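You operate a simulated robot arm through the tools that you are given. There is no shell and no other tool. Be economical: measure what you need, move in short steps, check, and stop when the job is done.

You run a simulated robot arm. Do the job below in one go: nothing can be reset, and whatever is moved stays where it is left.

Task
Fetch the ticket that says "Soya" from the top of the right motor table and set it on the back of the sample bench. Then stack the pot marked "Linseed" from the top of the right motor table on top of the pot labelled "Sesame". Then put the yellow slab on the top of the right motor table away in the cu slab tray. Then put the cake piece from the top of the right motor table on the shelf beside the strainer box. Then put the bottle from the top of the right motor table in the to press tray. Then fetch the blue collar and set it on the near lower shelf. Do these in the order given. Set down upright: ticket, bottle.

It is judged by the outcome, as a careful person would: the job done as asked, and still so three seconds after it is handed in. It fails if anything else is knocked over, pushed out of place, dropped, spilled or broken.

Robot
A 6-joint arm with a two-finger gripper on a trunk, on a base that drives. Base frame: it is fixed to the floor where the robot stands at the start and does not move with it; the origin is under the middle of the robot, x ahead of it, y to its left, z up. Lengths are in cm, angles in rad, forces in N, time in s.
Its first joint turns from -2.897 to 2.897 rad. Places, roughly: back of the sample bench (90x24 cm) [368, 152, 80]; blue collar (5x5x2 cm) [150, -10, 80]; bottle [125, -75, 75]; cake piece (6x5x4 cm) [80, -40, 80]; near lower shelf [410, -380, 60]; pot [125, -50, 75]; shelf beside the strainer box (23x19 cm) [48, -22, 60]; slab tray (13x32 cm) [406, 308, 80]; ticket [125, -50, 75]; to press tray (20x13 cm) [344, 128, 80]; yellow slab [100, -25, 75]. Payload 2.54 kg.
The tool frame sits at the grasp point between the pads (the TCP): z along the fingers, y along the line on which they close. The tips reach 3 cm beyond it. Largest opening 11.6 cm; the body of the gripper starts 9.5 cm behind the TCP.
Orientation is that of the tool frame in the base frame, as a unit quaternion [x, y, z, w]. With the fingers straight down and closing along the base's y, the tool's x points along the base's -x, its y along +y and its z along -z.

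Tools
- The arm moves only by the tool nudge_tool. Its argument "motion" is a list of rows, each an object of numbers (a shift or turn left out is 0, a gripper value left out holds the last): "tx", "ty", "tz": the shift along the base's x, y, z in cm; "ax", "ay", "az": the turn, a rotation vector about the base's x, y, z in rad; "grip": the gripper command, from -1 (fully open) to 1 (shut), values between in proportion. In form: [{"tx": .., "ty": .., "tz": .., "ax": .., "ay": .., "az": .., "grip": ..}, ...]. A call has 1 to 20 rows; each row shifts and turns the commanded pose from where the row before left it. A row lasts 0.2 s, in which the tool goes at most 5 cm and 0.15 rad; a call with a longer step from one row to the next is refused whole, and so is a gripper value outside its range. A pose out of reach is approached as far as the arm can. The call stops where the force on the tool passes 40 N (or 10 N more than at its start, if that is more) or the arm is blocked; 0.2 s more then pass. Each finger travels about 7.2 cm/s and halts on what it meets, pressing with about 32 N; the grip force reading is that of the motor and also rises with nothing between the fingers. The clock runs only during rows and for 0.2 s after the last one: add rows that do not move to give the fingers time. It gives the time, the measured TCP pose, the force on the tool (base axes), the opening and the grip force at its end, in the units of the frame above (readings bear some noise), with the torque about the TCP (base axes, N m) and any sound that the robot's microphone picked up, and new pictures: "show" is both (left out), scene, wrist or none.
- Cameras (640 x 400 px; columns grow to the right, rows downward): "scene" is now at [-4.95, 9.86, 139.23]; the picture's right is [-0.66, -0.75, 0.00], its down [-0.50, 0.44, -0.74] and it looks along [0.56, -0.49, -0.67] (base axes); focal length 261 px, centre (320, 200). "wrist" rides on the gripper at [6.9, -1.5, -12.2] in the tool frame; the picture's right is [0.21, 0.98, 0.00], its down [-0.83, 0.18, -0.53] and it looks along [-0.52, 0.11, 0.85] (tool axes); focal length 251 px, centre (320, 200). There is no depth. A picture from a camera that has moved, and an enlarged one, comes with that camera's place and axes in the base frame and with its lens. The place of the scene camera against the robot may be out by one fixed shift of up to 1.8 cm in any direction.
- drive_base(legs): drives the robot by 1 to 6 legs, each [ahead, left, turn to the left] in cm, cm and rad, along the robot's own axes; the way and the turn of a leg run together, so that a leg with both is an arc; at most 150 cm and 3.142 rad a leg. The arm and the cameras ride along, it lands a little off, and it stops where it bumps. It gives what a move gives, and a new picture of the scene camera.
- head_to(pan, tilt): turns the head with the scene camera to pan (to the left, within 2.094 rad either way) and tilt (down, from -0.506 to 1.204), counted from straight ahead of the robot. It gives what a move gives, and a new picture of the scene camera.
- enlarge(camera, box): a new picture of the part [left, top, right, bottom] of that camera's present view, enlarged. It takes no simulated time.
- close_job(): hands the job in; it is judged then, once.

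Go step by step. Nothing tells you exact positions but the pictures and the camera data: compare them with the known pose of the tool, close in by small moves and look again before you grip or let go. The budget is 186 turns and 260 pictures, counting those below and the enlarged ones. Unless the task says otherwise, let go and move clear before handing in, and close with one line.

The tools are called after "Call:" as a command line: name --argument value ..., lists and objects as JSON in quotes. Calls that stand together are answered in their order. nudge_tool: Moves the arm, as the interface text tells. Its arguments: {"type":"object","properties":{"motion":{"type":"array","items":{"type":"object","properties":{"tx":{"type":"number"},"ty":{"type":"number"},"tz":{"type":"number"},"ax":{"type":"number"},"ay":{"type":"number"},"az":{"type":"number"},"grip":{"type":"number"}}}},"show":{"type":"string","enum":["both","scene","wrist","none"]}},"required":["motion"]} The other tools are called the same way: drive_base (legs) drives the base; head_to (pan, tilt) turns the head that bears the scene camera; enlarge (camera, box) takes an enlarged picture of a part of a camera's view; close_job () hands the job in.

At the start:

```text
clock: 0.0
tcp_pos: [46.91, -28.41, 104.36]
orientation: [0.001, 1.0, 0.0, 0.001]
wrist_force: [-0.2, 0.0, 0.2]
moment: [0.02, 0.0, 0.02]
opening: 11.59
gripper_force: 0.0
robot x, y, heading: [-0.06, 0.14, -0.0]
head pan, tilt: [-0.723, 0.735]
```

scene: 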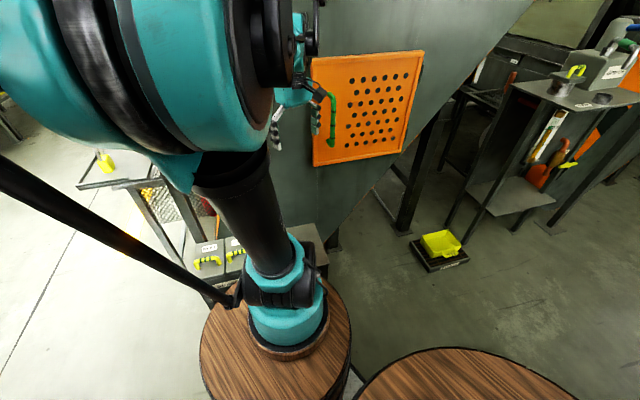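
wrist: 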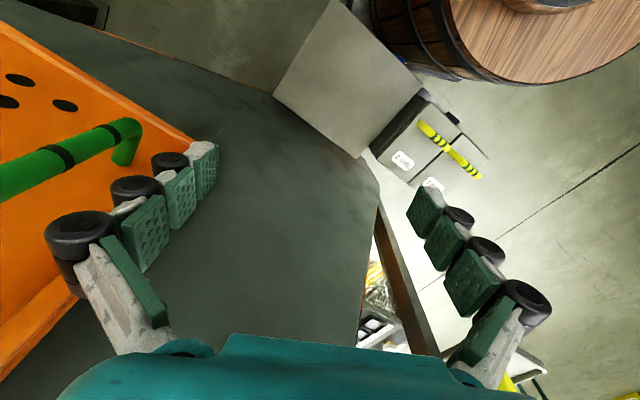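

I see a shop floor with machinery, barrels and a bench; nothing is identified yet. I'll turn the head to look around.

Call:
head_to --pan 0 --tilt 0.3

Call:
head_to --pan -1.0 --tilt 0.3

Call:
head_to --pan 0.9 --tilt 0.3

Call:
head_to --pan -0.4 --tilt 0.6

```text
clock: 1.1
tcp_pos: [46.85, -28.37, 104.42]
orientation: [-0.001, 1.0, 0.001, 0.001]
wrist_force: [0.6, 0.3, -0.1]
moment: [0.01, -0.01, -0.03]
opening: 11.61
gripper_force: 0.1
robot x, y, heading: [0.17, 0.11, -0.004]
head pan, tilt: [0.0, 0.3]
camera scene: at [-1.88, 15.37, 143.13], right [0.0, -1.0, 0.0], down [-0.3, 0.0, -0.96], along [0.96, 0.0, -0.3], focal length 261 px, centre (320, 200)
```

scene: 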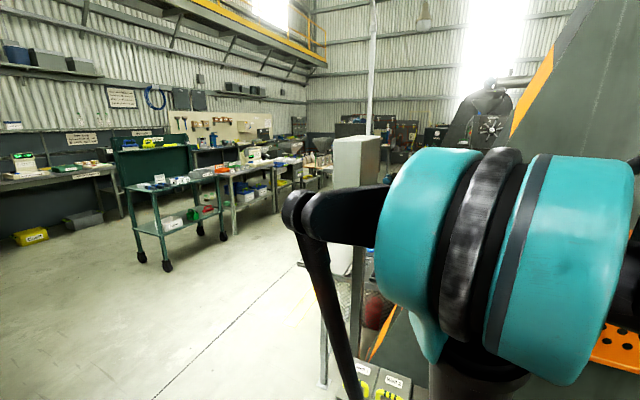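

```text
clock: 2.4
tcp_pos: [46.93, -28.51, 104.4]
orientation: [0.0, 1.0, 0.0, 0.0]
wrist_force: [-1.0, -0.1, -0.2]
moment: [0.0, -0.01, 0.02]
opening: 11.58
gripper_force: 0.0
robot x, y, heading: [-0.22, 0.28, -0.002]
head pan, tilt: [-1.0, 0.3]
camera scene: at [-6.17, 7.52, 143.14], right [-0.84, -0.54, 0.0], down [-0.16, 0.25, -0.96], along [0.52, -0.8, -0.3], focal length 261 px, centre (320, 200)
```

scene: 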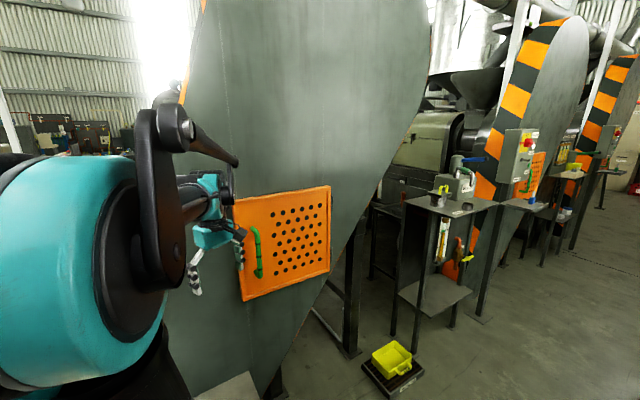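

```text
clock: 4.2
tcp_pos: [46.89, -28.49, 104.41]
orientation: [0.0, 1.0, 0.0, 0.0]
wrist_force: [-0.4, 0.3, 0.3]
moment: [0.01, 0.05, -0.01]
opening: 11.59
gripper_force: 0.1
robot x, y, heading: [0.08, 0.02, 0.008]
head pan, tilt: [0.901, 0.3]
camera scene: at [-5.41, 22.69, 143.14], right [0.78, -0.62, 0.0], down [-0.18, -0.23, -0.96], along [0.59, 0.75, -0.3], focal length 261 px, centre (320, 200)
```

scene: 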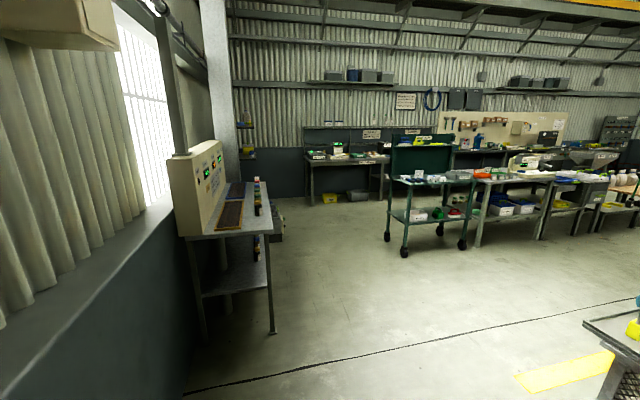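

```text
clock: 5.7
tcp_pos: [46.86, -28.52, 104.48]
orientation: [-0.001, 1.0, 0.0, 0.0]
wrist_force: [0.0, -0.1, 0.2]
moment: [-0.04, -0.01, 0.0]
opening: 11.57
gripper_force: 0.0
robot x, y, heading: [0.19, -0.12, 0.0]
head pan, tilt: [-0.4, 0.6]
camera scene: at [-3.07, 11.94, 140.39], right [-0.39, -0.92, 0.0], down [-0.52, 0.22, -0.83], along [0.76, -0.32, -0.56], focal length 261 px, centre (320, 200)
```

scene: 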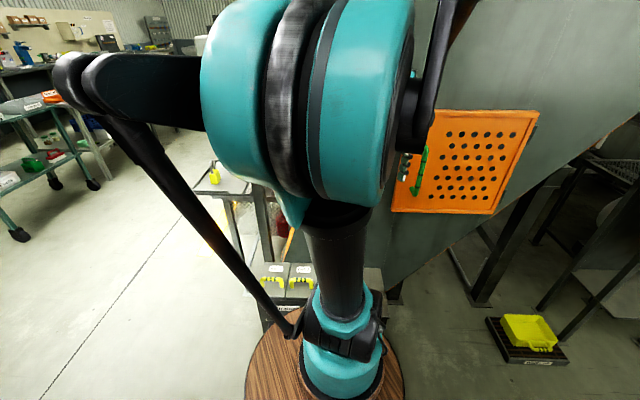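

The arm itself blocks the view ahead. I'll look down to understand the robot's surroundings, then move the arm.

Call:
head_to --pan 0.1 --tilt 1.1

Call:
head_to --pan -1.5 --tilt 0.9

Call:
enlarge --camera "wrist" --box '[0, 0, 640, 400]'

```text
clock: 6.6
tcp_pos: [46.86, -28.47, 104.33]
orientation: [0.0, 1.0, 0.001, 0.0]
wrist_force: [0.3, -0.3, -0.1]
moment: [-0.01, 0.02, 0.01]
opening: 11.61
gripper_force: 0.1
robot x, y, heading: [-0.04, 0.33, -0.003]
head pan, tilt: [0.099, 1.1]
camera scene: at [-4.93, 16.0, 136.53], right [0.1, -1.0, 0.0], down [-0.89, -0.09, -0.45], along [0.45, 0.04, -0.89], focal length 261 px, centre (320, 200)
```

scene: 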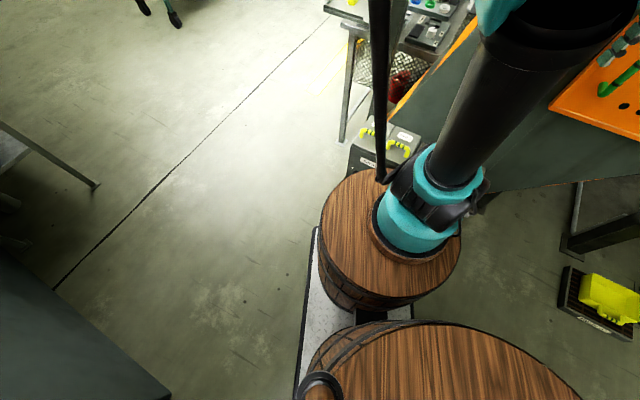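

```text
clock: 8.3
tcp_pos: [46.97, -28.41, 104.4]
orientation: [0.0, 1.0, 0.001, -0.001]
wrist_force: [-0.1, -1.5, 0.3]
moment: [-0.04, 0.01, 0.02]
opening: 11.61
gripper_force: 0.0
robot x, y, heading: [-0.31, 0.08, -0.001]
head pan, tilt: [-1.499, 0.901]
camera scene: at [-10.67, 7.85, 137.91], right [-1.0, -0.07, 0.0], down [-0.06, 0.78, -0.62], along [0.04, -0.62, -0.78], focal length 261 px, centre (320, 200)
```

scene: 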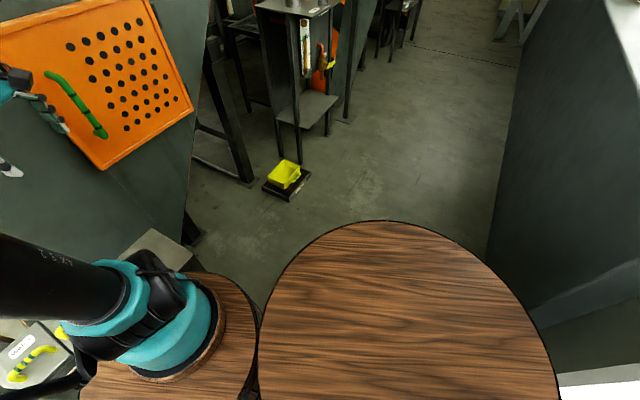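

```text
1.00 times, centred on (320, 200) of wrist (not enlarged: the box is as wide or as high as the picture)
camera zoom: at [39.95, -30.06, 116.7], right [-0.21, 0.98, 0.0], down [0.83, 0.18, 0.53], along [0.52, 0.11, -0.85], focal length 251 px, centre (320, 200)
```

zoom: 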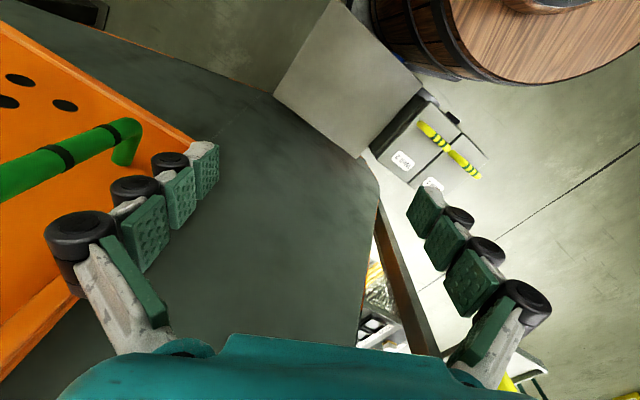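

The robot stands on a two-barrel platform, the shelf plate is close at about (45,-25,60), and the motor table lies ahead, behind the hopper. I'll drive left, then ahead, and look to the right.

Call:
drive_base --legs '[[0, 50, 0], [60, 10, 0]]'

Call:
head_to --pan -0.9 --tilt 0.6

```text
clock: 14.3
tcp_pos: [107.32, 33.42, 104.46]
orientation: [-0.005, 1.0, 0.0, 0.0]
wrist_force: [-0.2, 0.4, 0.3]
moment: [0.0, 0.01, 0.03]
opening: 11.61
gripper_force: 0.1
robot x, y, heading: [60.08, 60.96, 0.009]
head pan, tilt: [-1.499, 0.901]
camera scene: at [49.36, 69.08, 137.91], right [-1.0, -0.08, 0.0], down [-0.06, 0.78, -0.62], along [0.05, -0.62, -0.78], focal length 261 px, centre (320, 200)
```

scene: 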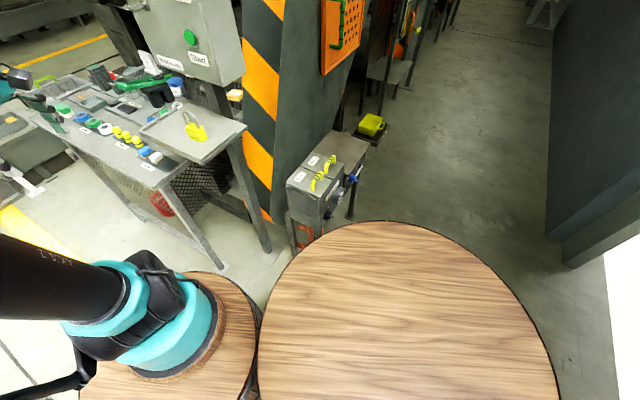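

```text
clock: 15.3
tcp_pos: [107.29, 33.42, 104.55]
orientation: [-0.005, 1.0, 0.0, 0.0]
wrist_force: [-0.9, 0.1, -0.4]
moment: [-0.02, -0.01, 0.01]
opening: 11.61
gripper_force: 0.0
robot x, y, heading: [60.09, 61.73, 0.007]
head pan, tilt: [-0.901, 0.6]
camera scene: at [54.3, 69.73, 140.39], right [-0.78, -0.63, 0.0], down [-0.36, 0.44, -0.82], along [0.52, -0.64, -0.57], focal length 261 px, centre (320, 200)
```

scene: 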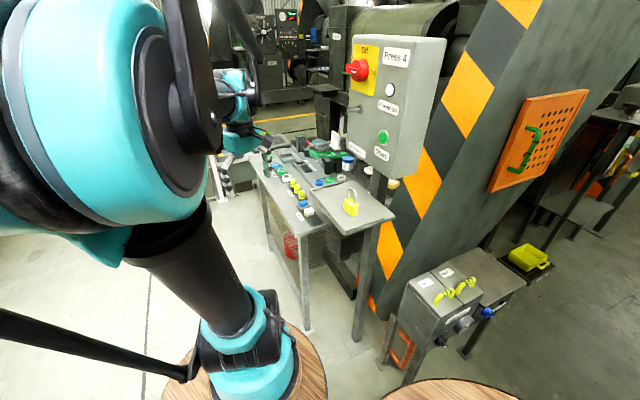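

Now the motor table is in view with its small items. I'll enlarge it.

Call:
enlarge --camera "scene" --box '[230, 110, 410, 222]'

```text
3.56 times, centred on (320, 166) of scene
camera zoom: at [54.3, 69.73, 140.39], right [-0.78, -0.63, 0.0], down [-0.36, 0.44, -0.82], along [0.52, -0.64, -0.57], focal length 928 px, centre (320, 321)
```

zoom: 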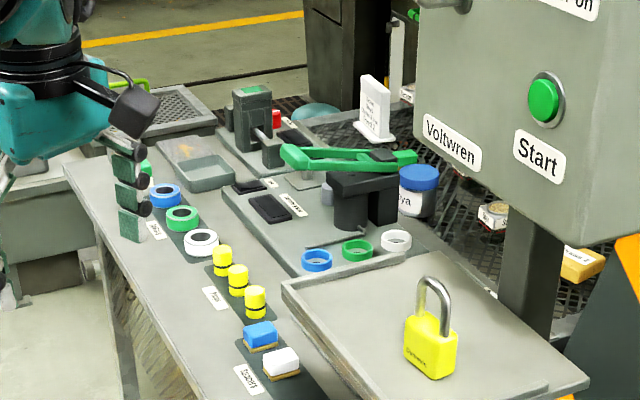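

The table's near edge runs roughly from (104,7) to (172,-12). I'll drive ahead and turn to face it.

Call:
drive_base --legs '[[70, 5, 0], [0, 0, -1.7]]'

Call:
head_to --pan 0.2 --tilt 0.7

Call:
enlarge --camera "wrist" --box '[0, 0, 640, 400]'

```text
clock: 23.2
tcp_pos: [93.82, 24.07, 104.47]
orientation: [0.75, 0.661, 0.0, 0.0]
wrist_force: [-0.2, 0.9, 0.2]
moment: [-0.02, 0.0, -0.01]
opening: 11.6
gripper_force: 0.0
robot x, y, heading: [128.18, 66.85, -1.695]
head pan, tilt: [-0.901, 0.6]
camera scene: at [137.59, 72.71, 140.39], right [-0.52, 0.86, 0.0], down [0.48, 0.29, -0.83], along [-0.71, -0.43, -0.56], focal length 261 px, centre (320, 200)
```

scene: 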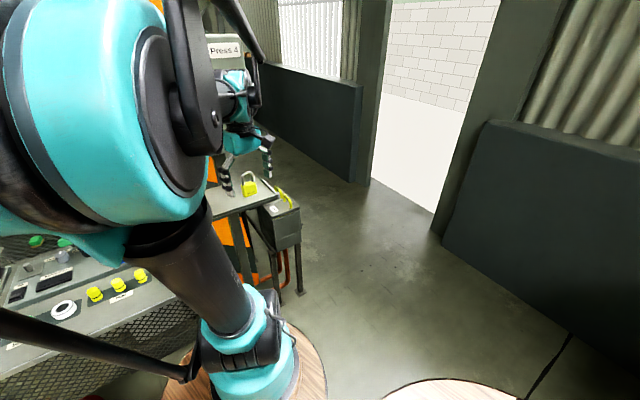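

```text
clock: 24.5
tcp_pos: [93.66, 24.03, 104.36]
orientation: [0.751, 0.661, 0.0, 0.0]
wrist_force: [-0.6, 0.0, -0.6]
moment: [-0.04, 0.02, -0.02]
opening: 11.61
gripper_force: 0.0
robot x, y, heading: [128.2, 66.86, -1.699]
head pan, tilt: [0.201, 0.7]
camera scene: at [145.78, 68.79, 139.53], right [-1.0, -0.07, 0.0], down [-0.05, 0.64, -0.76], along [0.06, -0.76, -0.64], focal length 261 px, centre (320, 200)
```

scene: 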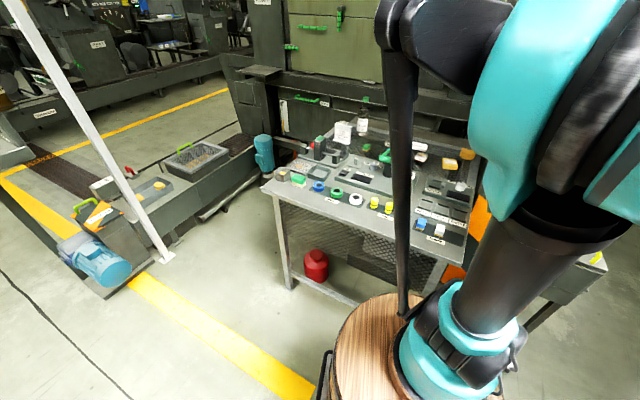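

```text
1.00 times, centred on (320, 200) of wrist (not enlarged: the box is as wide or as high as the picture)
camera zoom: at [93.12, 30.96, 116.7], right [1.0, 0.09, 0.0], down [0.07, -0.84, 0.53], along [0.05, -0.53, -0.85], focal length 251 px, centre (320, 200)
```

zoom: 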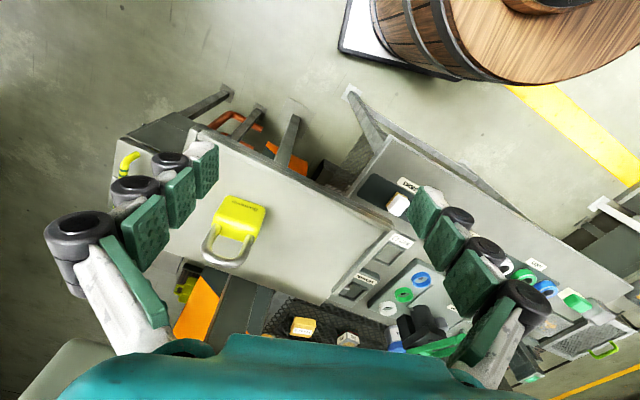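

Call:
enlarge --camera "scene" --box '[230, 100, 390, 200]'

Call:
enlarge --camera "scene" --box '[360, 140, 488, 240]'

Call:
enlarge --camera "scene" --box '[320, 110, 400, 160]'

```text
4.00 times, centred on (310, 150) of scene
camera zoom: at [145.78, 68.79, 139.53], right [-1.0, -0.07, 0.0], down [-0.05, 0.64, -0.76], along [0.06, -0.76, -0.64], focal length 1044 px, centre (360, 400)
```

zoom: 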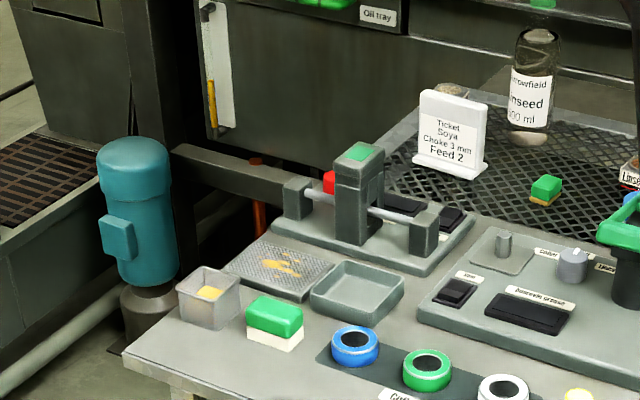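

```text
4.00 times, centred on (424, 190) of scene
camera zoom: at [145.78, 68.79, 139.53], right [-1.0, -0.07, 0.0], down [-0.05, 0.64, -0.76], along [0.06, -0.76, -0.64], focal length 1044 px, centre (-96, 240)
```

zoom: 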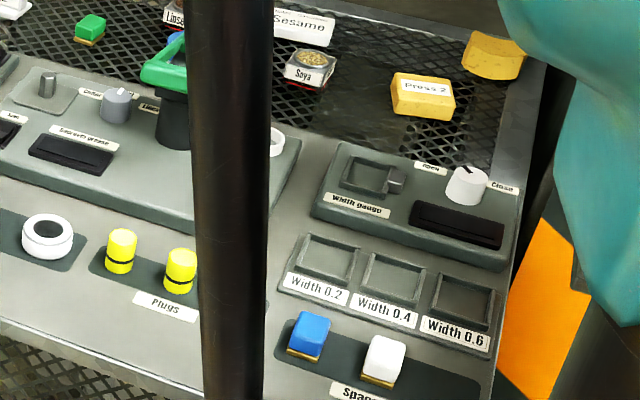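

```text
8.00 times, centred on (360, 135) of scene
camera zoom: at [145.78, 68.79, 139.53], right [-1.0, -0.07, 0.0], down [-0.05, 0.64, -0.76], along [0.06, -0.76, -0.64], focal length 2089 px, centre (0, 720)
```

zoom: 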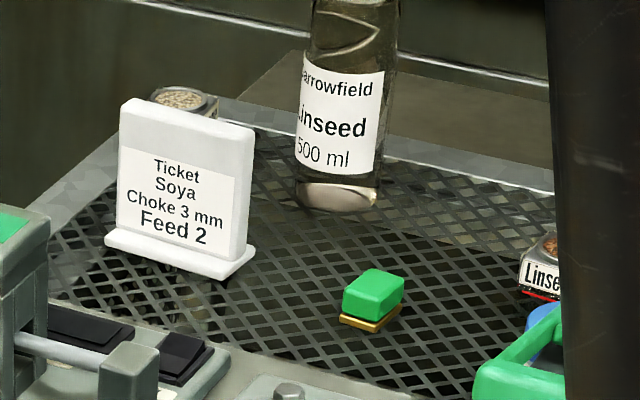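

The Soya ticket, Linseed bottle and small pots stand on the mesh at the back of the table. The table is turned about -0.42 rad, and its left end has open floor, so I'll go round to that end.

Call:
drive_base --legs '[[-10.9, 87.3, 0], [0, 0, -1.87], [-44, 0, 0], [0, 60, 0]]'

Call:
head_to --pan 0.3 --tilt 0.6

```text
clock: 37.1
tcp_pos: [216.96, 91.52, 104.48]
orientation: [0.959, -0.284, 0.0, 0.001]
wrist_force: [-0.1, -0.7, -0.1]
moment: [0.0, -0.01, -0.01]
opening: 11.59
gripper_force: 0.0
robot x, y, heading: [240.77, 42.43, 2.565]
head pan, tilt: [0.201, 0.7]
stopped in leg 4: the robot was blocked; the commanded pose is now the measured one
camera scene: at [235.61, 26.53, 139.53], right [0.37, 0.93, 0.0], down [0.6, -0.24, -0.76], along [-0.71, 0.28, -0.64], focal length 261 px, centre (320, 200)
```

scene: 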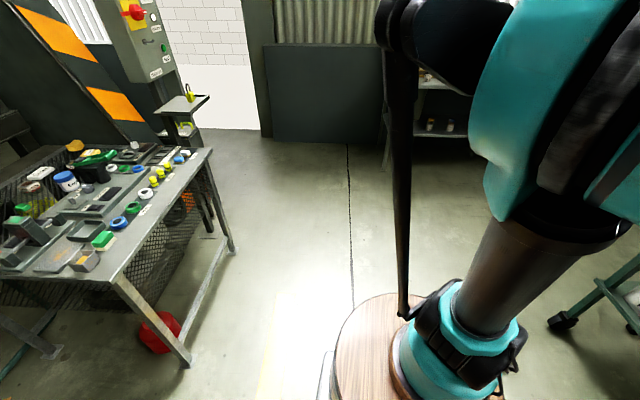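

```text
clock: 37.8
tcp_pos: [216.9, 91.58, 104.29]
orientation: [0.959, -0.282, 0.001, 0.0]
wrist_force: [0.1, -0.1, -0.2]
moment: [0.02, -0.01, -0.03]
opening: 11.59
gripper_force: 0.0
robot x, y, heading: [240.62, 42.03, 2.563]
head pan, tilt: [0.3, 0.6]
camera scene: at [235.0, 25.85, 140.39], right [0.27, 0.96, 0.0], down [0.54, -0.15, -0.82], along [-0.79, 0.22, -0.57], focal length 261 px, centre (320, 200)
```

scene: 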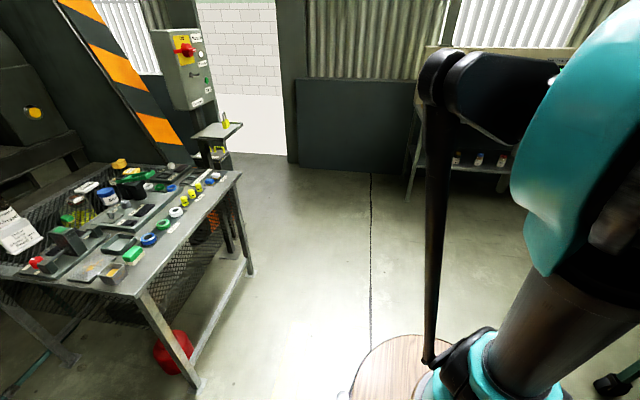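

Something blocked the robot on its left. I'll look there.

Call:
head_to --pan 1.5 --tilt 0.9

Call:
head_to --pan 2.05 --tilt 1.0

```text
clock: 39.2
tcp_pos: [216.9, 91.53, 104.45]
orientation: [0.959, -0.284, 0.0, 0.0]
wrist_force: [0.1, 0.3, 0.1]
moment: [-0.01, -0.01, -0.03]
opening: 11.59
gripper_force: 0.2
robot x, y, heading: [240.37, 41.84, 2.563]
head pan, tilt: [1.499, 0.901]
camera scene: at [238.95, 17.44, 137.92], right [-0.8, 0.6, 0.0], down [0.47, 0.62, -0.62], along [-0.37, -0.5, -0.78], focal length 261 px, centre (320, 200)
```

scene: 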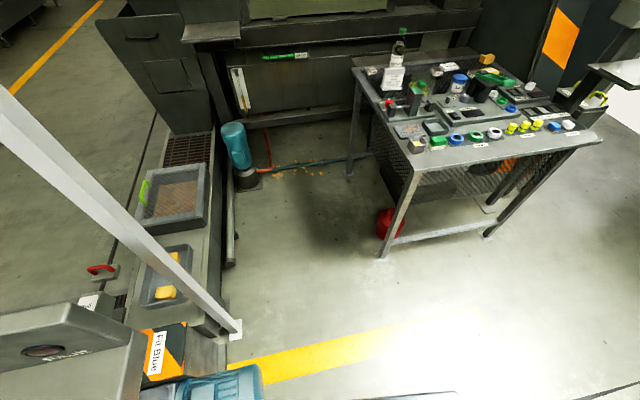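

```text
clock: 40.1
tcp_pos: [217.03, 91.44, 104.35]
orientation: [0.959, -0.284, 0.0, 0.0]
wrist_force: [-1.1, -0.3, -0.4]
moment: [0.02, 0.0, 0.01]
opening: 11.6
gripper_force: 0.2
robot x, y, heading: [240.35, 41.87, 2.566]
head pan, tilt: [2.051, 1.0]
camera scene: at [242.84, 16.53, 137.2], right [-1.0, 0.1, 0.0], down [0.08, 0.84, -0.54], along [-0.05, -0.54, -0.84], focal length 261 px, centre (320, 200)
```

scene: 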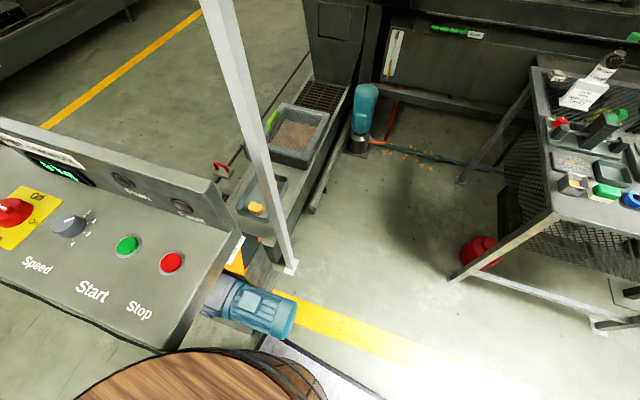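

The rear barrel touched the control box and motor beside the pillar. I'll pull away, turn to face along the table's left end, then measure again.

Call:
drive_base --legs '[[38, 0, 0], [0, 0, 1.727]]'

Call:
head_to --pan 0.0 --tilt 0.8

```text
clock: 46.8
tcp_pos: [164.92, 29.55, 104.37]
orientation: [0.827, 0.563, 0.0, 0.0]
wrist_force: [-0.1, 0.0, 0.3]
moment: [0.0, 0.02, -0.03]
opening: 11.6
gripper_force: 0.1
robot x, y, heading: [208.96, 62.8, -1.941]
head pan, tilt: [2.051, 1.0]
camera scene: at [234.72, 69.36, 137.19], right [0.1, -0.99, 0.0], down [-0.84, -0.09, -0.54], along [0.54, 0.06, -0.84], focal length 261 px, centre (320, 200)
```

scene: 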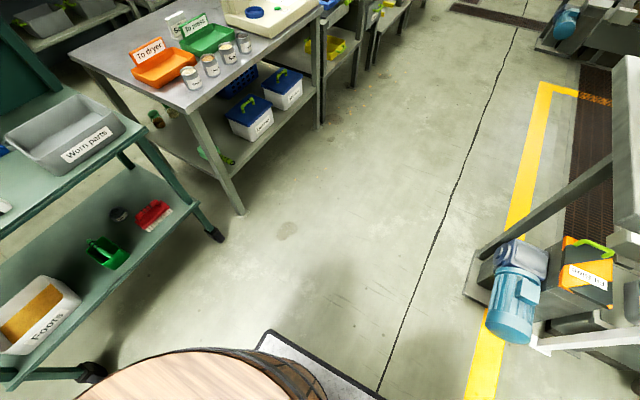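

```text
clock: 48.8
tcp_pos: [164.9, 29.48, 104.45]
orientation: [0.827, 0.563, 0.0, 0.0]
wrist_force: [0.1, -0.7, -0.1]
moment: [-0.01, -0.03, -0.01]
opening: 11.62
gripper_force: 0.2
robot x, y, heading: [208.51, 62.59, -1.94]
head pan, tilt: [0.0, 0.799]
camera scene: at [224.82, 61.15, 138.7], right [-0.93, 0.37, 0.0], down [0.26, 0.67, -0.7], along [-0.26, -0.65, -0.72], focal length 261 px, centre (320, 200)
```

scene: 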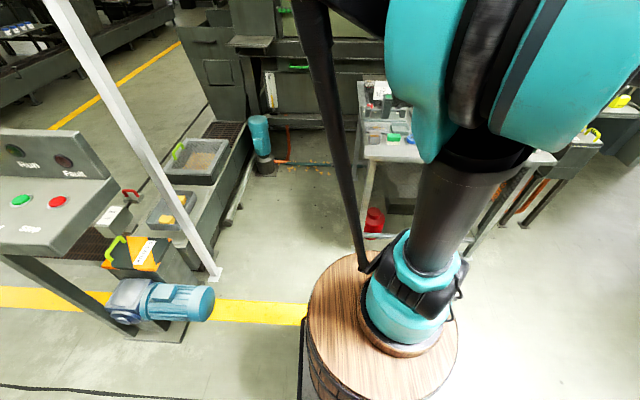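

I'll align so the rear barrel passes between the motor and the table corner, in two stages.

Call:
drive_base --legs '[[0, 0, 0.09], [3.4, 24.2, 0], [39.6, -5.6, 0]]'

Call:
head_to --pan 0.6 --tilt 1.15

Call:
head_to --pan -0.1 --tilt 0.8

```text
clock: 53.2
tcp_pos: [172.19, -21.04, 104.45]
orientation: [0.804, 0.594, 0.0, 0.0]
wrist_force: [0.2, -0.4, 0.6]
moment: [0.01, 0.04, 0.0]
opening: 11.59
gripper_force: 0.1
robot x, y, heading: [213.37, 15.62, -1.87]
head pan, tilt: [0.0, 0.799]
camera scene: at [229.53, 15.16, 138.7], right [-0.96, 0.29, 0.0], down [0.21, 0.69, -0.7], along [-0.21, -0.67, -0.72], focal length 261 px, centre (320, 200)
```

scene: 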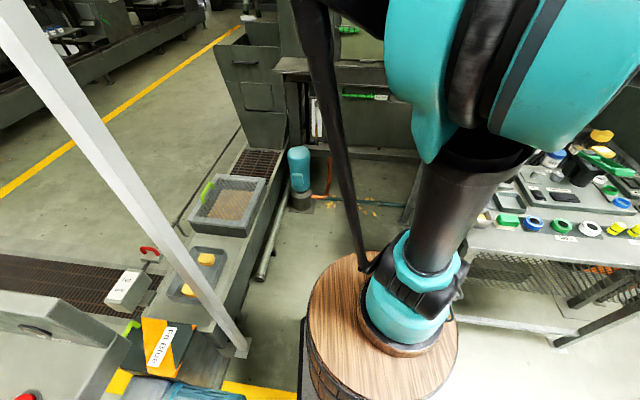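

```text
clock: 54.2
tcp_pos: [172.19, -21.07, 104.32]
orientation: [0.804, 0.594, -0.001, 0.001]
wrist_force: [0.4, 0.6, 0.1]
moment: [0.01, 0.04, 0.02]
opening: 11.58
gripper_force: 0.0
robot x, y, heading: [213.18, 15.36, -1.87]
head pan, tilt: [0.6, 1.15]
camera scene: at [233.67, 17.17, 136.22], right [-0.96, -0.3, 0.0], down [-0.27, 0.87, -0.41], along [0.12, -0.39, -0.91], focal length 261 px, centre (320, 200)
```

scene: 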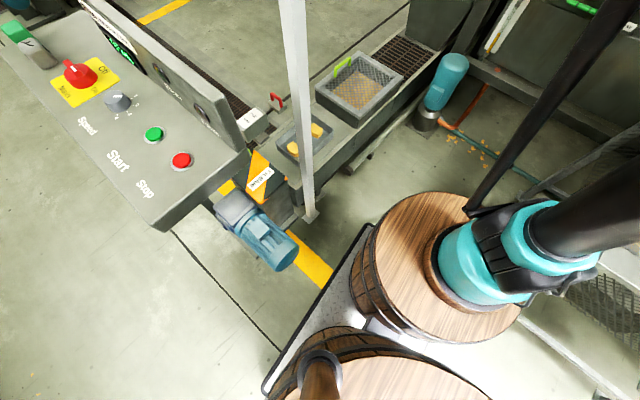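

```text
clock: 55.2
tcp_pos: [172.26, -21.01, 104.55]
orientation: [0.804, 0.594, 0.0, 0.0]
wrist_force: [-0.3, 0.5, -0.5]
moment: [0.0, 0.02, -0.02]
opening: 11.62
gripper_force: 0.1
robot x, y, heading: [213.53, 15.44, -1.869]
head pan, tilt: [-0.099, 0.799]
camera scene: at [228.78, 15.43, 138.7], right [-0.92, 0.39, 0.0], down [0.28, 0.66, -0.7], along [-0.27, -0.64, -0.72], focal length 261 px, centre (320, 200)
```

scene: 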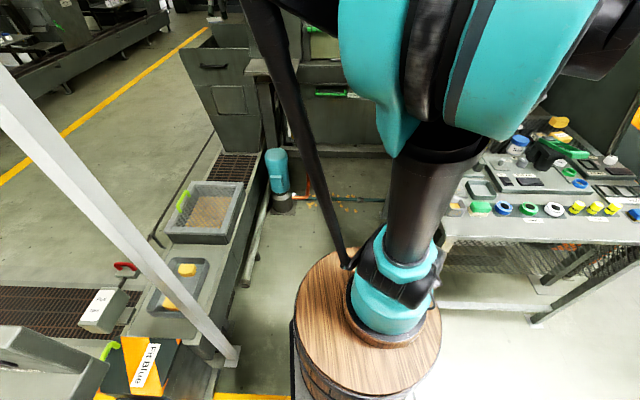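

Clearance to the motor and table looks fine, so I'll continue into the corridor.

Call:
drive_base --legs '[[37, -2.5, 0]]'

Call:
head_to --pan -0.9 --tilt 0.8

Call:
enlarge --camera "wrist" --box '[0, 0, 640, 400]'

```text
clock: 57.6
tcp_pos: [159.04, -55.89, 104.39]
orientation: [0.804, 0.595, 0.0, 0.0]
wrist_force: [0.6, 0.3, 0.8]
moment: [-0.01, 0.01, 0.01]
opening: 11.61
gripper_force: 0.1
robot x, y, heading: [199.55, -19.43, -1.868]
head pan, tilt: [-0.099, 0.799]
camera scene: at [215.39, -19.31, 138.7], right [-0.92, 0.39, 0.0], down [0.28, 0.66, -0.7], along [-0.27, -0.64, -0.72], focal length 261 px, centre (320, 200)
```

scene: 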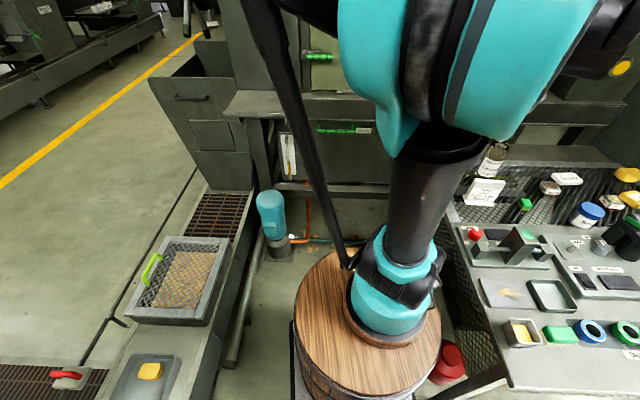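

```text
clock: 58.7
tcp_pos: [158.93, -55.78, 104.41]
orientation: [0.803, 0.595, 0.0, 0.0]
wrist_force: [-0.9, 0.2, -0.6]
moment: [0.03, 0.03, -0.02]
opening: 11.6
gripper_force: 0.0
robot x, y, heading: [199.42, -19.23, -1.863]
head pan, tilt: [-0.901, 0.799]
camera scene: at [210.99, -14.82, 138.7], right [-0.37, 0.93, 0.0], down [0.67, 0.26, -0.7], along [-0.65, -0.26, -0.72], focal length 261 px, centre (320, 200)
```

scene: 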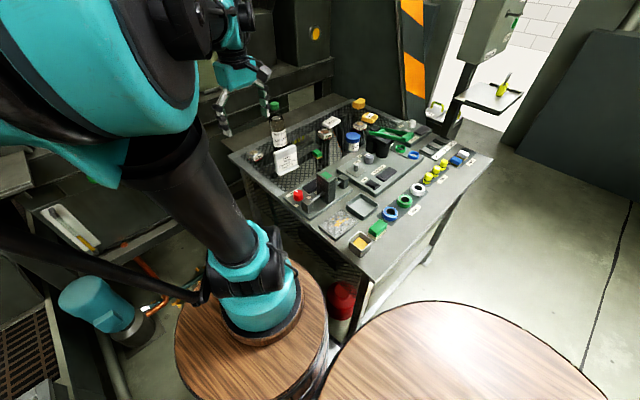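

```text
1.00 times, centred on (320, 200) of wrist (not enlarged: the box is as wide or as high as the picture)
camera zoom: at [159.51, -48.95, 116.71], right [1.0, -0.08, 0.0], down [-0.07, -0.84, 0.53], along [-0.04, -0.53, -0.85], focal length 251 px, centre (320, 200)
```

zoom: 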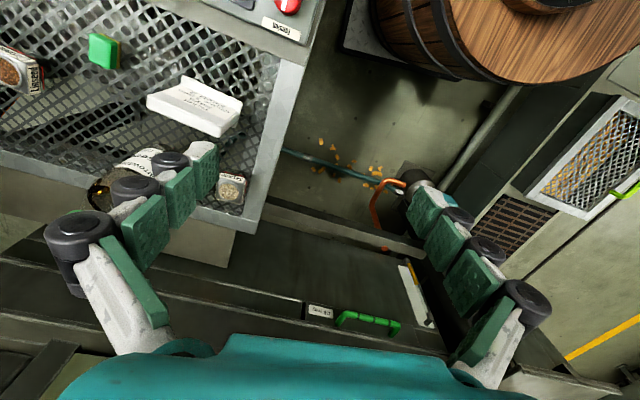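

Excellent: the table is within reach and in clear view. I'll enlarge for details.

Call:
enlarge --camera "scene" --box '[240, 90, 400, 190]'

Call:
enlarge --camera "scene" --box '[310, 90, 390, 140]'

Call:
enlarge --camera "wrist" --box '[0, 0, 320, 220]'

```text
4.00 times, centred on (320, 140) of scene
camera zoom: at [210.99, -14.82, 138.7], right [-0.37, 0.93, 0.0], down [0.67, 0.26, -0.7], along [-0.65, -0.26, -0.72], focal length 1044 px, centre (320, 440)
```

zoom: 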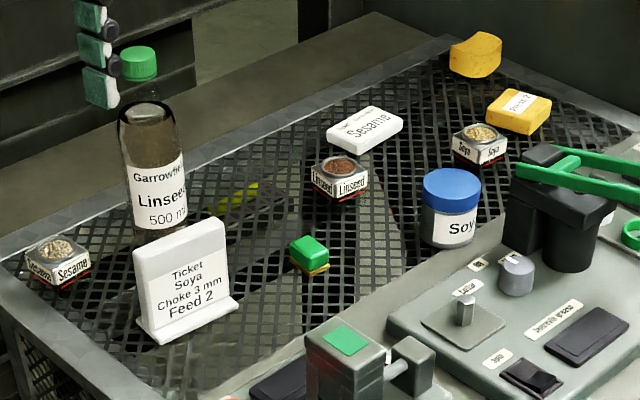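

```text
8.00 times, centred on (350, 115) of scene
camera zoom: at [210.99, -14.82, 138.7], right [-0.37, 0.93, 0.0], down [0.67, 0.26, -0.7], along [-0.65, -0.26, -0.72], focal length 2089 px, centre (80, 880)
```

zoom: 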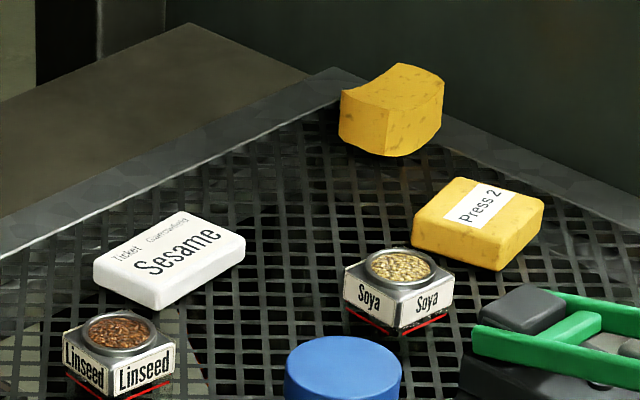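

```text
1.82 times, centred on (160, 110) of wrist
camera zoom: at [159.51, -48.95, 116.71], right [1.0, -0.08, 0.0], down [-0.07, -0.84, 0.53], along [-0.04, -0.53, -0.85], focal length 457 px, centre (611, 364)
```

zoom: 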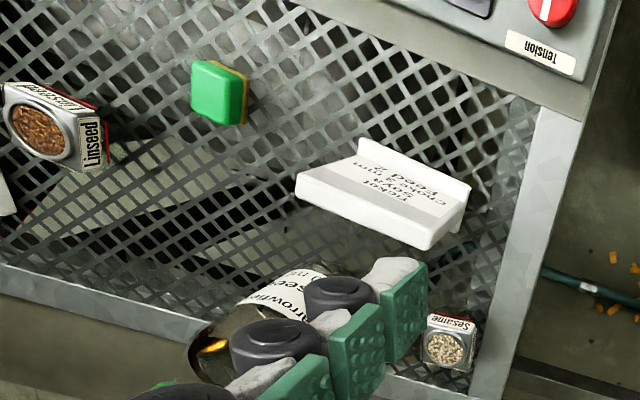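

I see the Soya ticket at about (143.5,-55), with its face parallel to the table edge, and the tall bottle behind it. I'll move above the ticket, turn the fingers across its thickness, half close, and look.

Call:
nudge_tool --motion '[{"tx": -1.29, "ty": 0.07, "az": -0.145, "grip": 0}, {"tx": -1.29, "ty": 0.07, "az": -0.145}, {"tx": -1.29, "ty": 0.07, "az": -0.145}, {"tx": -1.29, "ty": 0.07, "az": -0.145}, {"tx": -1.29, "ty": 0.07, "az": -0.145}, {"tx": -1.29, "ty": 0.07, "az": -0.145}, {"tx": -1.29, "ty": 0.07, "az": -0.145}, {"tx": -1.29, "ty": 0.07, "az": -0.145}, {"tx": -1.29, "ty": 0.07, "az": -0.145}, {"tx": -1.29, "ty": 0.07, "az": -0.145}, {"tx": -1.29, "ty": 0.07, "az": -0.145}, {"tx": -1.29, "ty": 0.07, "az": -0.145}, {}]'

```text
clock: 61.5
tcp_pos: [143.58, -55.08, 104.63]
orientation: [0.973, -0.231, 0.0, 0.001]
wrist_force: [-0.3, -0.1, 0.9]
moment: [-0.02, -0.01, -0.01]
opening: 5.81
gripper_force: 0.1
robot x, y, heading: [199.95, -19.6, -1.865]
head pan, tilt: [-0.901, 0.799]
camera scene: at [210.99, -14.81, 138.7], right [-0.37, 0.93, 0.0], down [0.67, 0.26, -0.7], along [-0.65, -0.25, -0.72], focal length 261 px, centre (320, 200)
camera wrist: at [150.38, -56.85, 116.81], right [-0.25, -0.97, 0.0], down [-0.82, 0.21, 0.53], along [-0.52, 0.13, -0.85], focal length 251 px, centre (320, 200)
```

scene: 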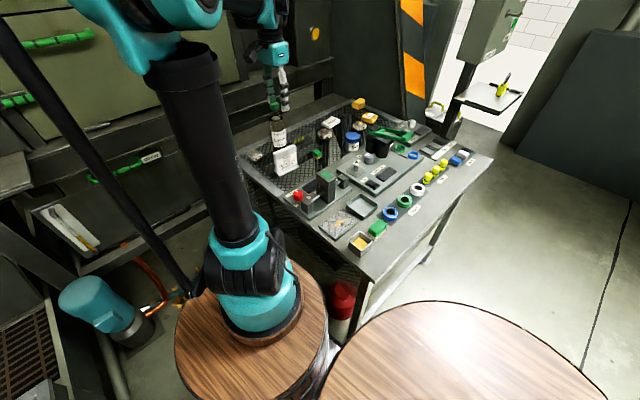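
wrist: 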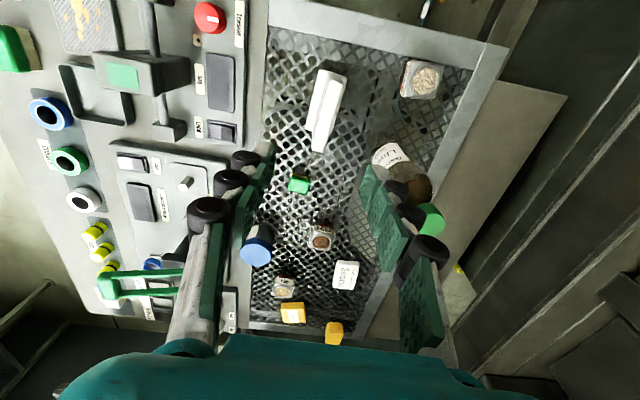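

The tool is centred over the ticket with the fingers across it. I'll descend in steps.

Call:
nudge_tool --motion '[{"tz": -4, "az": 0.06}, {"tz": -4}, {"tz": -4}, {"tz": -3}, {}]'

```text
clock: 62.7
tcp_pos: [143.38, -55.09, 89.6]
orientation: [0.979, -0.202, 0.0, 0.0]
wrist_force: [1.0, 0.0, 0.4]
moment: [0.01, -0.01, 0.05]
opening: 5.81
gripper_force: 0.1
robot x, y, heading: [199.89, -19.78, -1.87]
head pan, tilt: [-0.901, 0.799]
camera scene: at [210.98, -14.81, 138.7], right [-0.37, 0.93, 0.0], down [0.67, 0.26, -0.7], along [-0.65, -0.25, -0.72], focal length 261 px, centre (320, 200)
camera wrist: at [150.26, -56.49, 101.92], right [-0.19, -0.98, 0.0], down [-0.83, 0.16, 0.53], along [-0.52, 0.1, -0.85], focal length 251 px, centre (320, 200)
```

scene: 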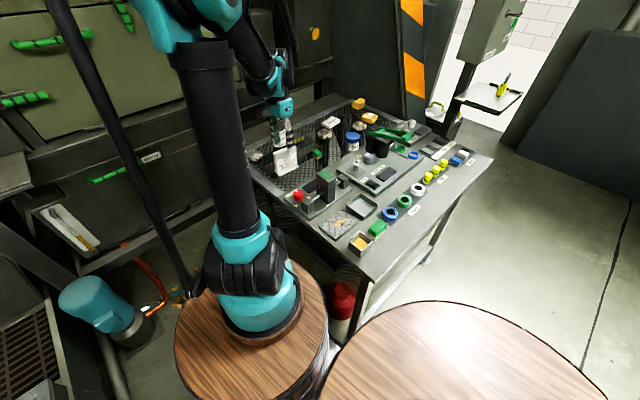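
wrist: 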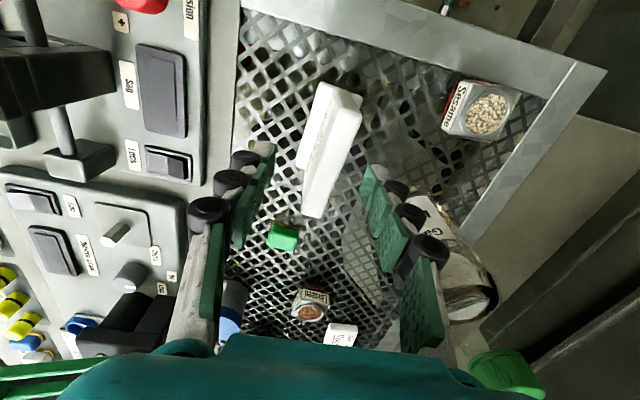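

Alignment is good and the bottle is clear of the fingers. I'll lower further and grip.

Call:
nudge_tool --motion '[{"tz": -3, "ty": -0.3}, {"tz": -3}, {"tz": -2}, {}, {"grip": 1}, {"grip": 1}, {"grip": 1}, {"grip": 1}, {"grip": 1}]'

```text
clock: 64.7
tcp_pos: [143.56, -55.37, 81.58]
orientation: [0.979, -0.203, -0.001, -0.001]
wrist_force: [0.5, 0.6, 0.8]
moment: [0.03, -0.03, 0.03]
opening: 1.65
gripper_force: 32.1
robot x, y, heading: [199.97, -19.38, -1.87]
head pan, tilt: [-0.901, 0.799]
camera scene: at [210.98, -14.81, 138.7], right [-0.37, 0.93, 0.0], down [0.67, 0.26, -0.7], along [-0.65, -0.25, -0.72], focal length 261 px, centre (320, 200)
camera wrist: at [150.4, -56.81, 93.79], right [-0.19, -0.98, 0.0], down [-0.83, 0.16, 0.53], along [-0.52, 0.1, -0.85], focal length 251 px, centre (320, 200)
```

scene: 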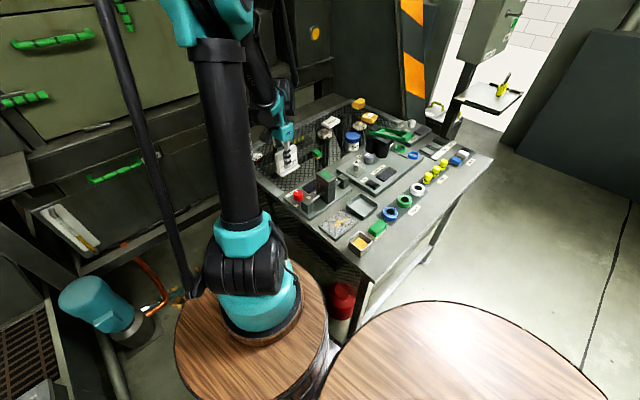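
wrist: 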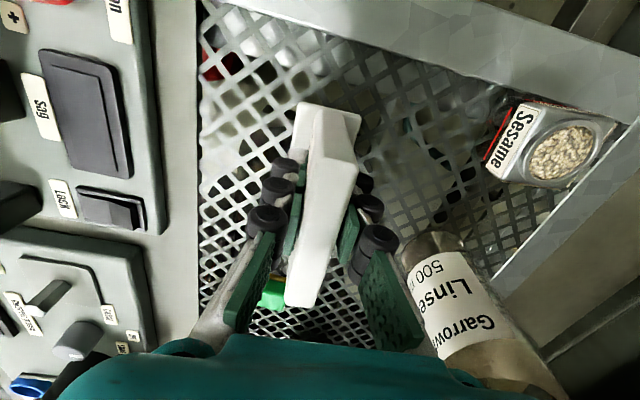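

The ticket is gripped (1.65 cm). I'll lift it, check it, and back out of the corridor.

Call:
nudge_tool --motion '[{"tz": 2, "grip": 1}, {"tz": 4}, {"tz": 4}, {"tz": 4}, {"tz": 4}, {"tz": 4}, {"tz": 4, "tx": 2, "ty": -1}, {"tx": 3, "ty": -1}, {}]'

Call:
drive_base --legs '[[-37.4, 2.9, 0], [-50, 0, 0]]'

```text
clock: 66.7
tcp_pos: [148.76, -57.35, 107.54]
orientation: [0.98, -0.2, -0.001, -0.001]
wrist_force: [-0.7, 0.2, 0.0]
moment: [0.0, 0.0, -0.01]
opening: 1.65
gripper_force: 31.5
robot x, y, heading: [199.69, -19.24, -1.865]
head pan, tilt: [-0.901, 0.799]
camera scene: at [210.98, -14.81, 138.7], right [-0.37, 0.93, 0.0], down [0.67, 0.26, -0.7], along [-0.65, -0.25, -0.72], focal length 261 px, centre (320, 200)
camera wrist: at [155.67, -58.79, 119.81], right [-0.19, -0.98, 0.0], down [-0.83, 0.16, 0.53], along [-0.52, 0.1, -0.85], focal length 251 px, centre (320, 200)
```

scene: 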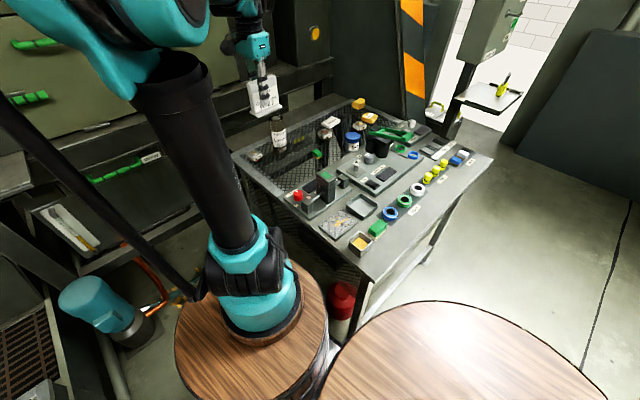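
wrist: 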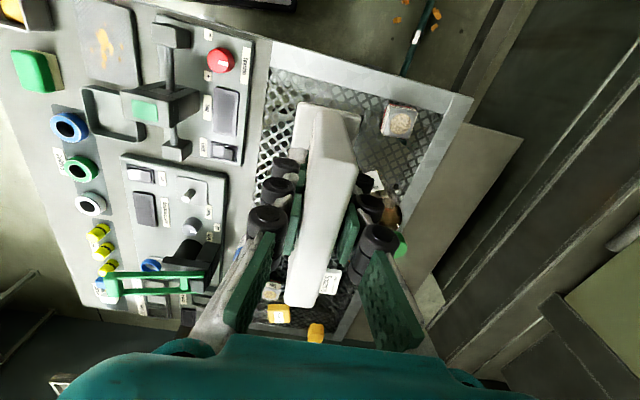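

```text
clock: 71.7
tcp_pos: [177.12, 25.39, 107.53]
orientation: [0.979, -0.203, 0.0, 0.0]
wrist_force: [0.2, 0.3, -0.4]
moment: [-0.01, 0.0, -0.02]
opening: 1.66
gripper_force: 32.2
robot x, y, heading: [228.63, 63.3, -1.87]
head pan, tilt: [-0.901, 0.799]
camera scene: at [239.54, 67.66, 138.7], right [-0.36, 0.93, 0.0], down [0.67, 0.26, -0.7], along [-0.65, -0.25, -0.72], focal length 261 px, centre (320, 200)
```

scene: 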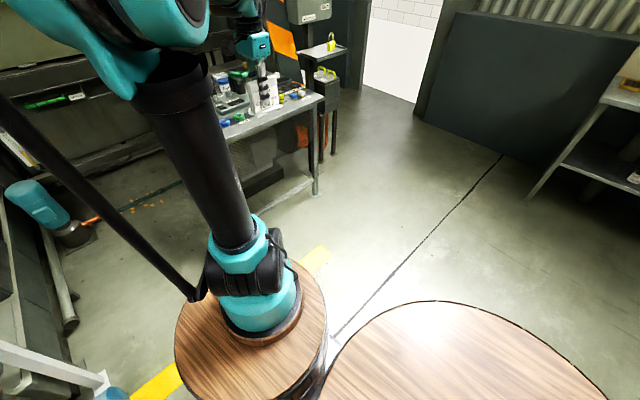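

The ticket is held well. I'll tuck the arm in and turn the short safe way toward the sample bench.

Call:
nudge_tool --motion '[{"tx": 3.6, "ty": 2.6}, {"tx": 3.6, "ty": 2.6}, {"tx": 3.6, "ty": 2.6}, {"tx": 3.6, "ty": 2.6}, {"tx": 3.6, "ty": 2.6}, {}]' --show "none"

Call:
drive_base --legs '[[0, 0, -1.65], [0, 0, -1.64]]'

Call:
head_to --pan 0 --tilt 0.45

Call:
head_to --pan -0.9 --tilt 0.45

```text
clock: 73.1
tcp_pos: [195.25, 38.69, 107.34]
orientation: [0.979, -0.203, 0.0, 0.001]
wrist_force: [-0.2, 0.2, -0.6]
moment: [0.01, -0.02, 0.02]
opening: 1.68
gripper_force: 32.1
robot x, y, heading: [228.31, 62.91, -1.871]
head pan, tilt: [-0.901, 0.799]
```

```text
clock: 81.5
tcp_pos: [265.05, 82.35, 107.3]
orientation: [0.278, 0.961, 0.0, 0.0]
wrist_force: [-0.5, -0.4, -0.2]
moment: [-0.01, 0.01, -0.05]
opening: 1.65
gripper_force: 32.4
robot x, y, heading: [228.07, 63.16, 1.114]
head pan, tilt: [-0.901, 0.799]
camera scene: at [218.34, 61.07, 138.7], right [0.21, -0.98, 0.0], down [-0.7, -0.15, -0.7], along [0.68, 0.15, -0.72], focal length 261 px, centre (320, 200)
```

scene: 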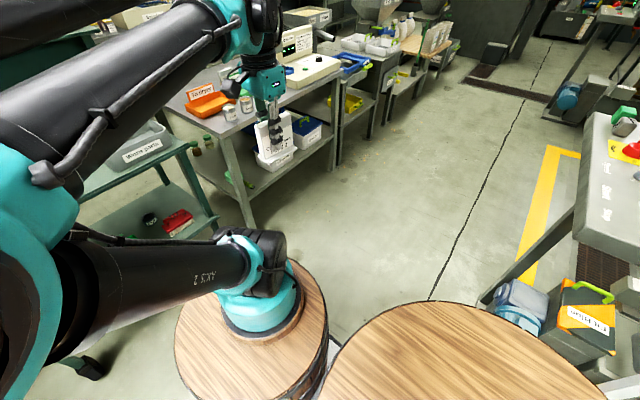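

```text
clock: 82.7
tcp_pos: [265.13, 82.33, 107.42]
orientation: [0.278, 0.96, -0.001, 0.001]
wrist_force: [0.5, -0.4, -0.4]
moment: [-0.02, 0.03, -0.02]
opening: 1.66
gripper_force: 32.5
robot x, y, heading: [228.63, 63.2, 1.121]
head pan, tilt: [0.0, 0.45]
camera scene: at [214.5, 67.6, 141.74], right [0.9, -0.44, 0.0], down [-0.19, -0.39, -0.9], along [0.4, 0.81, -0.44], focal length 261 px, centre (320, 200)
```

scene: 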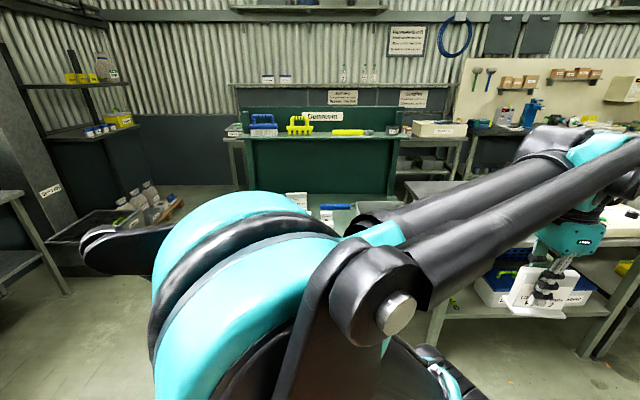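

```text
clock: 83.8
tcp_pos: [265.12, 82.45, 107.3]
orientation: [0.278, 0.96, 0.001, 0.0]
wrist_force: [-0.8, -0.1, -0.5]
moment: [0.0, 0.0, 0.0]
opening: 1.66
gripper_force: 31.9
robot x, y, heading: [228.58, 63.5, 1.116]
head pan, tilt: [-0.901, 0.45]
camera scene: at [219.44, 61.32, 141.75], right [0.21, -0.98, 0.0], down [-0.43, -0.09, -0.9], along [0.88, 0.19, -0.44], focal length 261 px, centre (320, 200)
```

scene: 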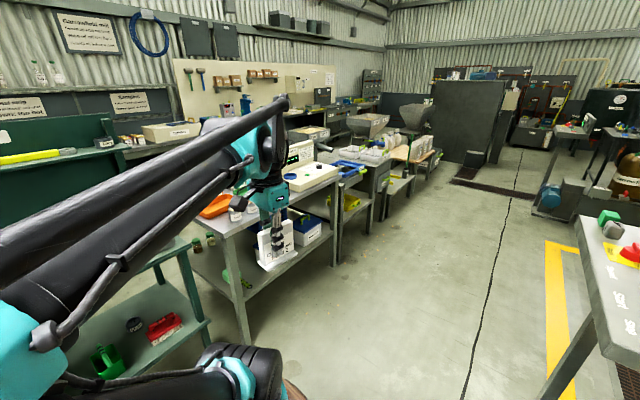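

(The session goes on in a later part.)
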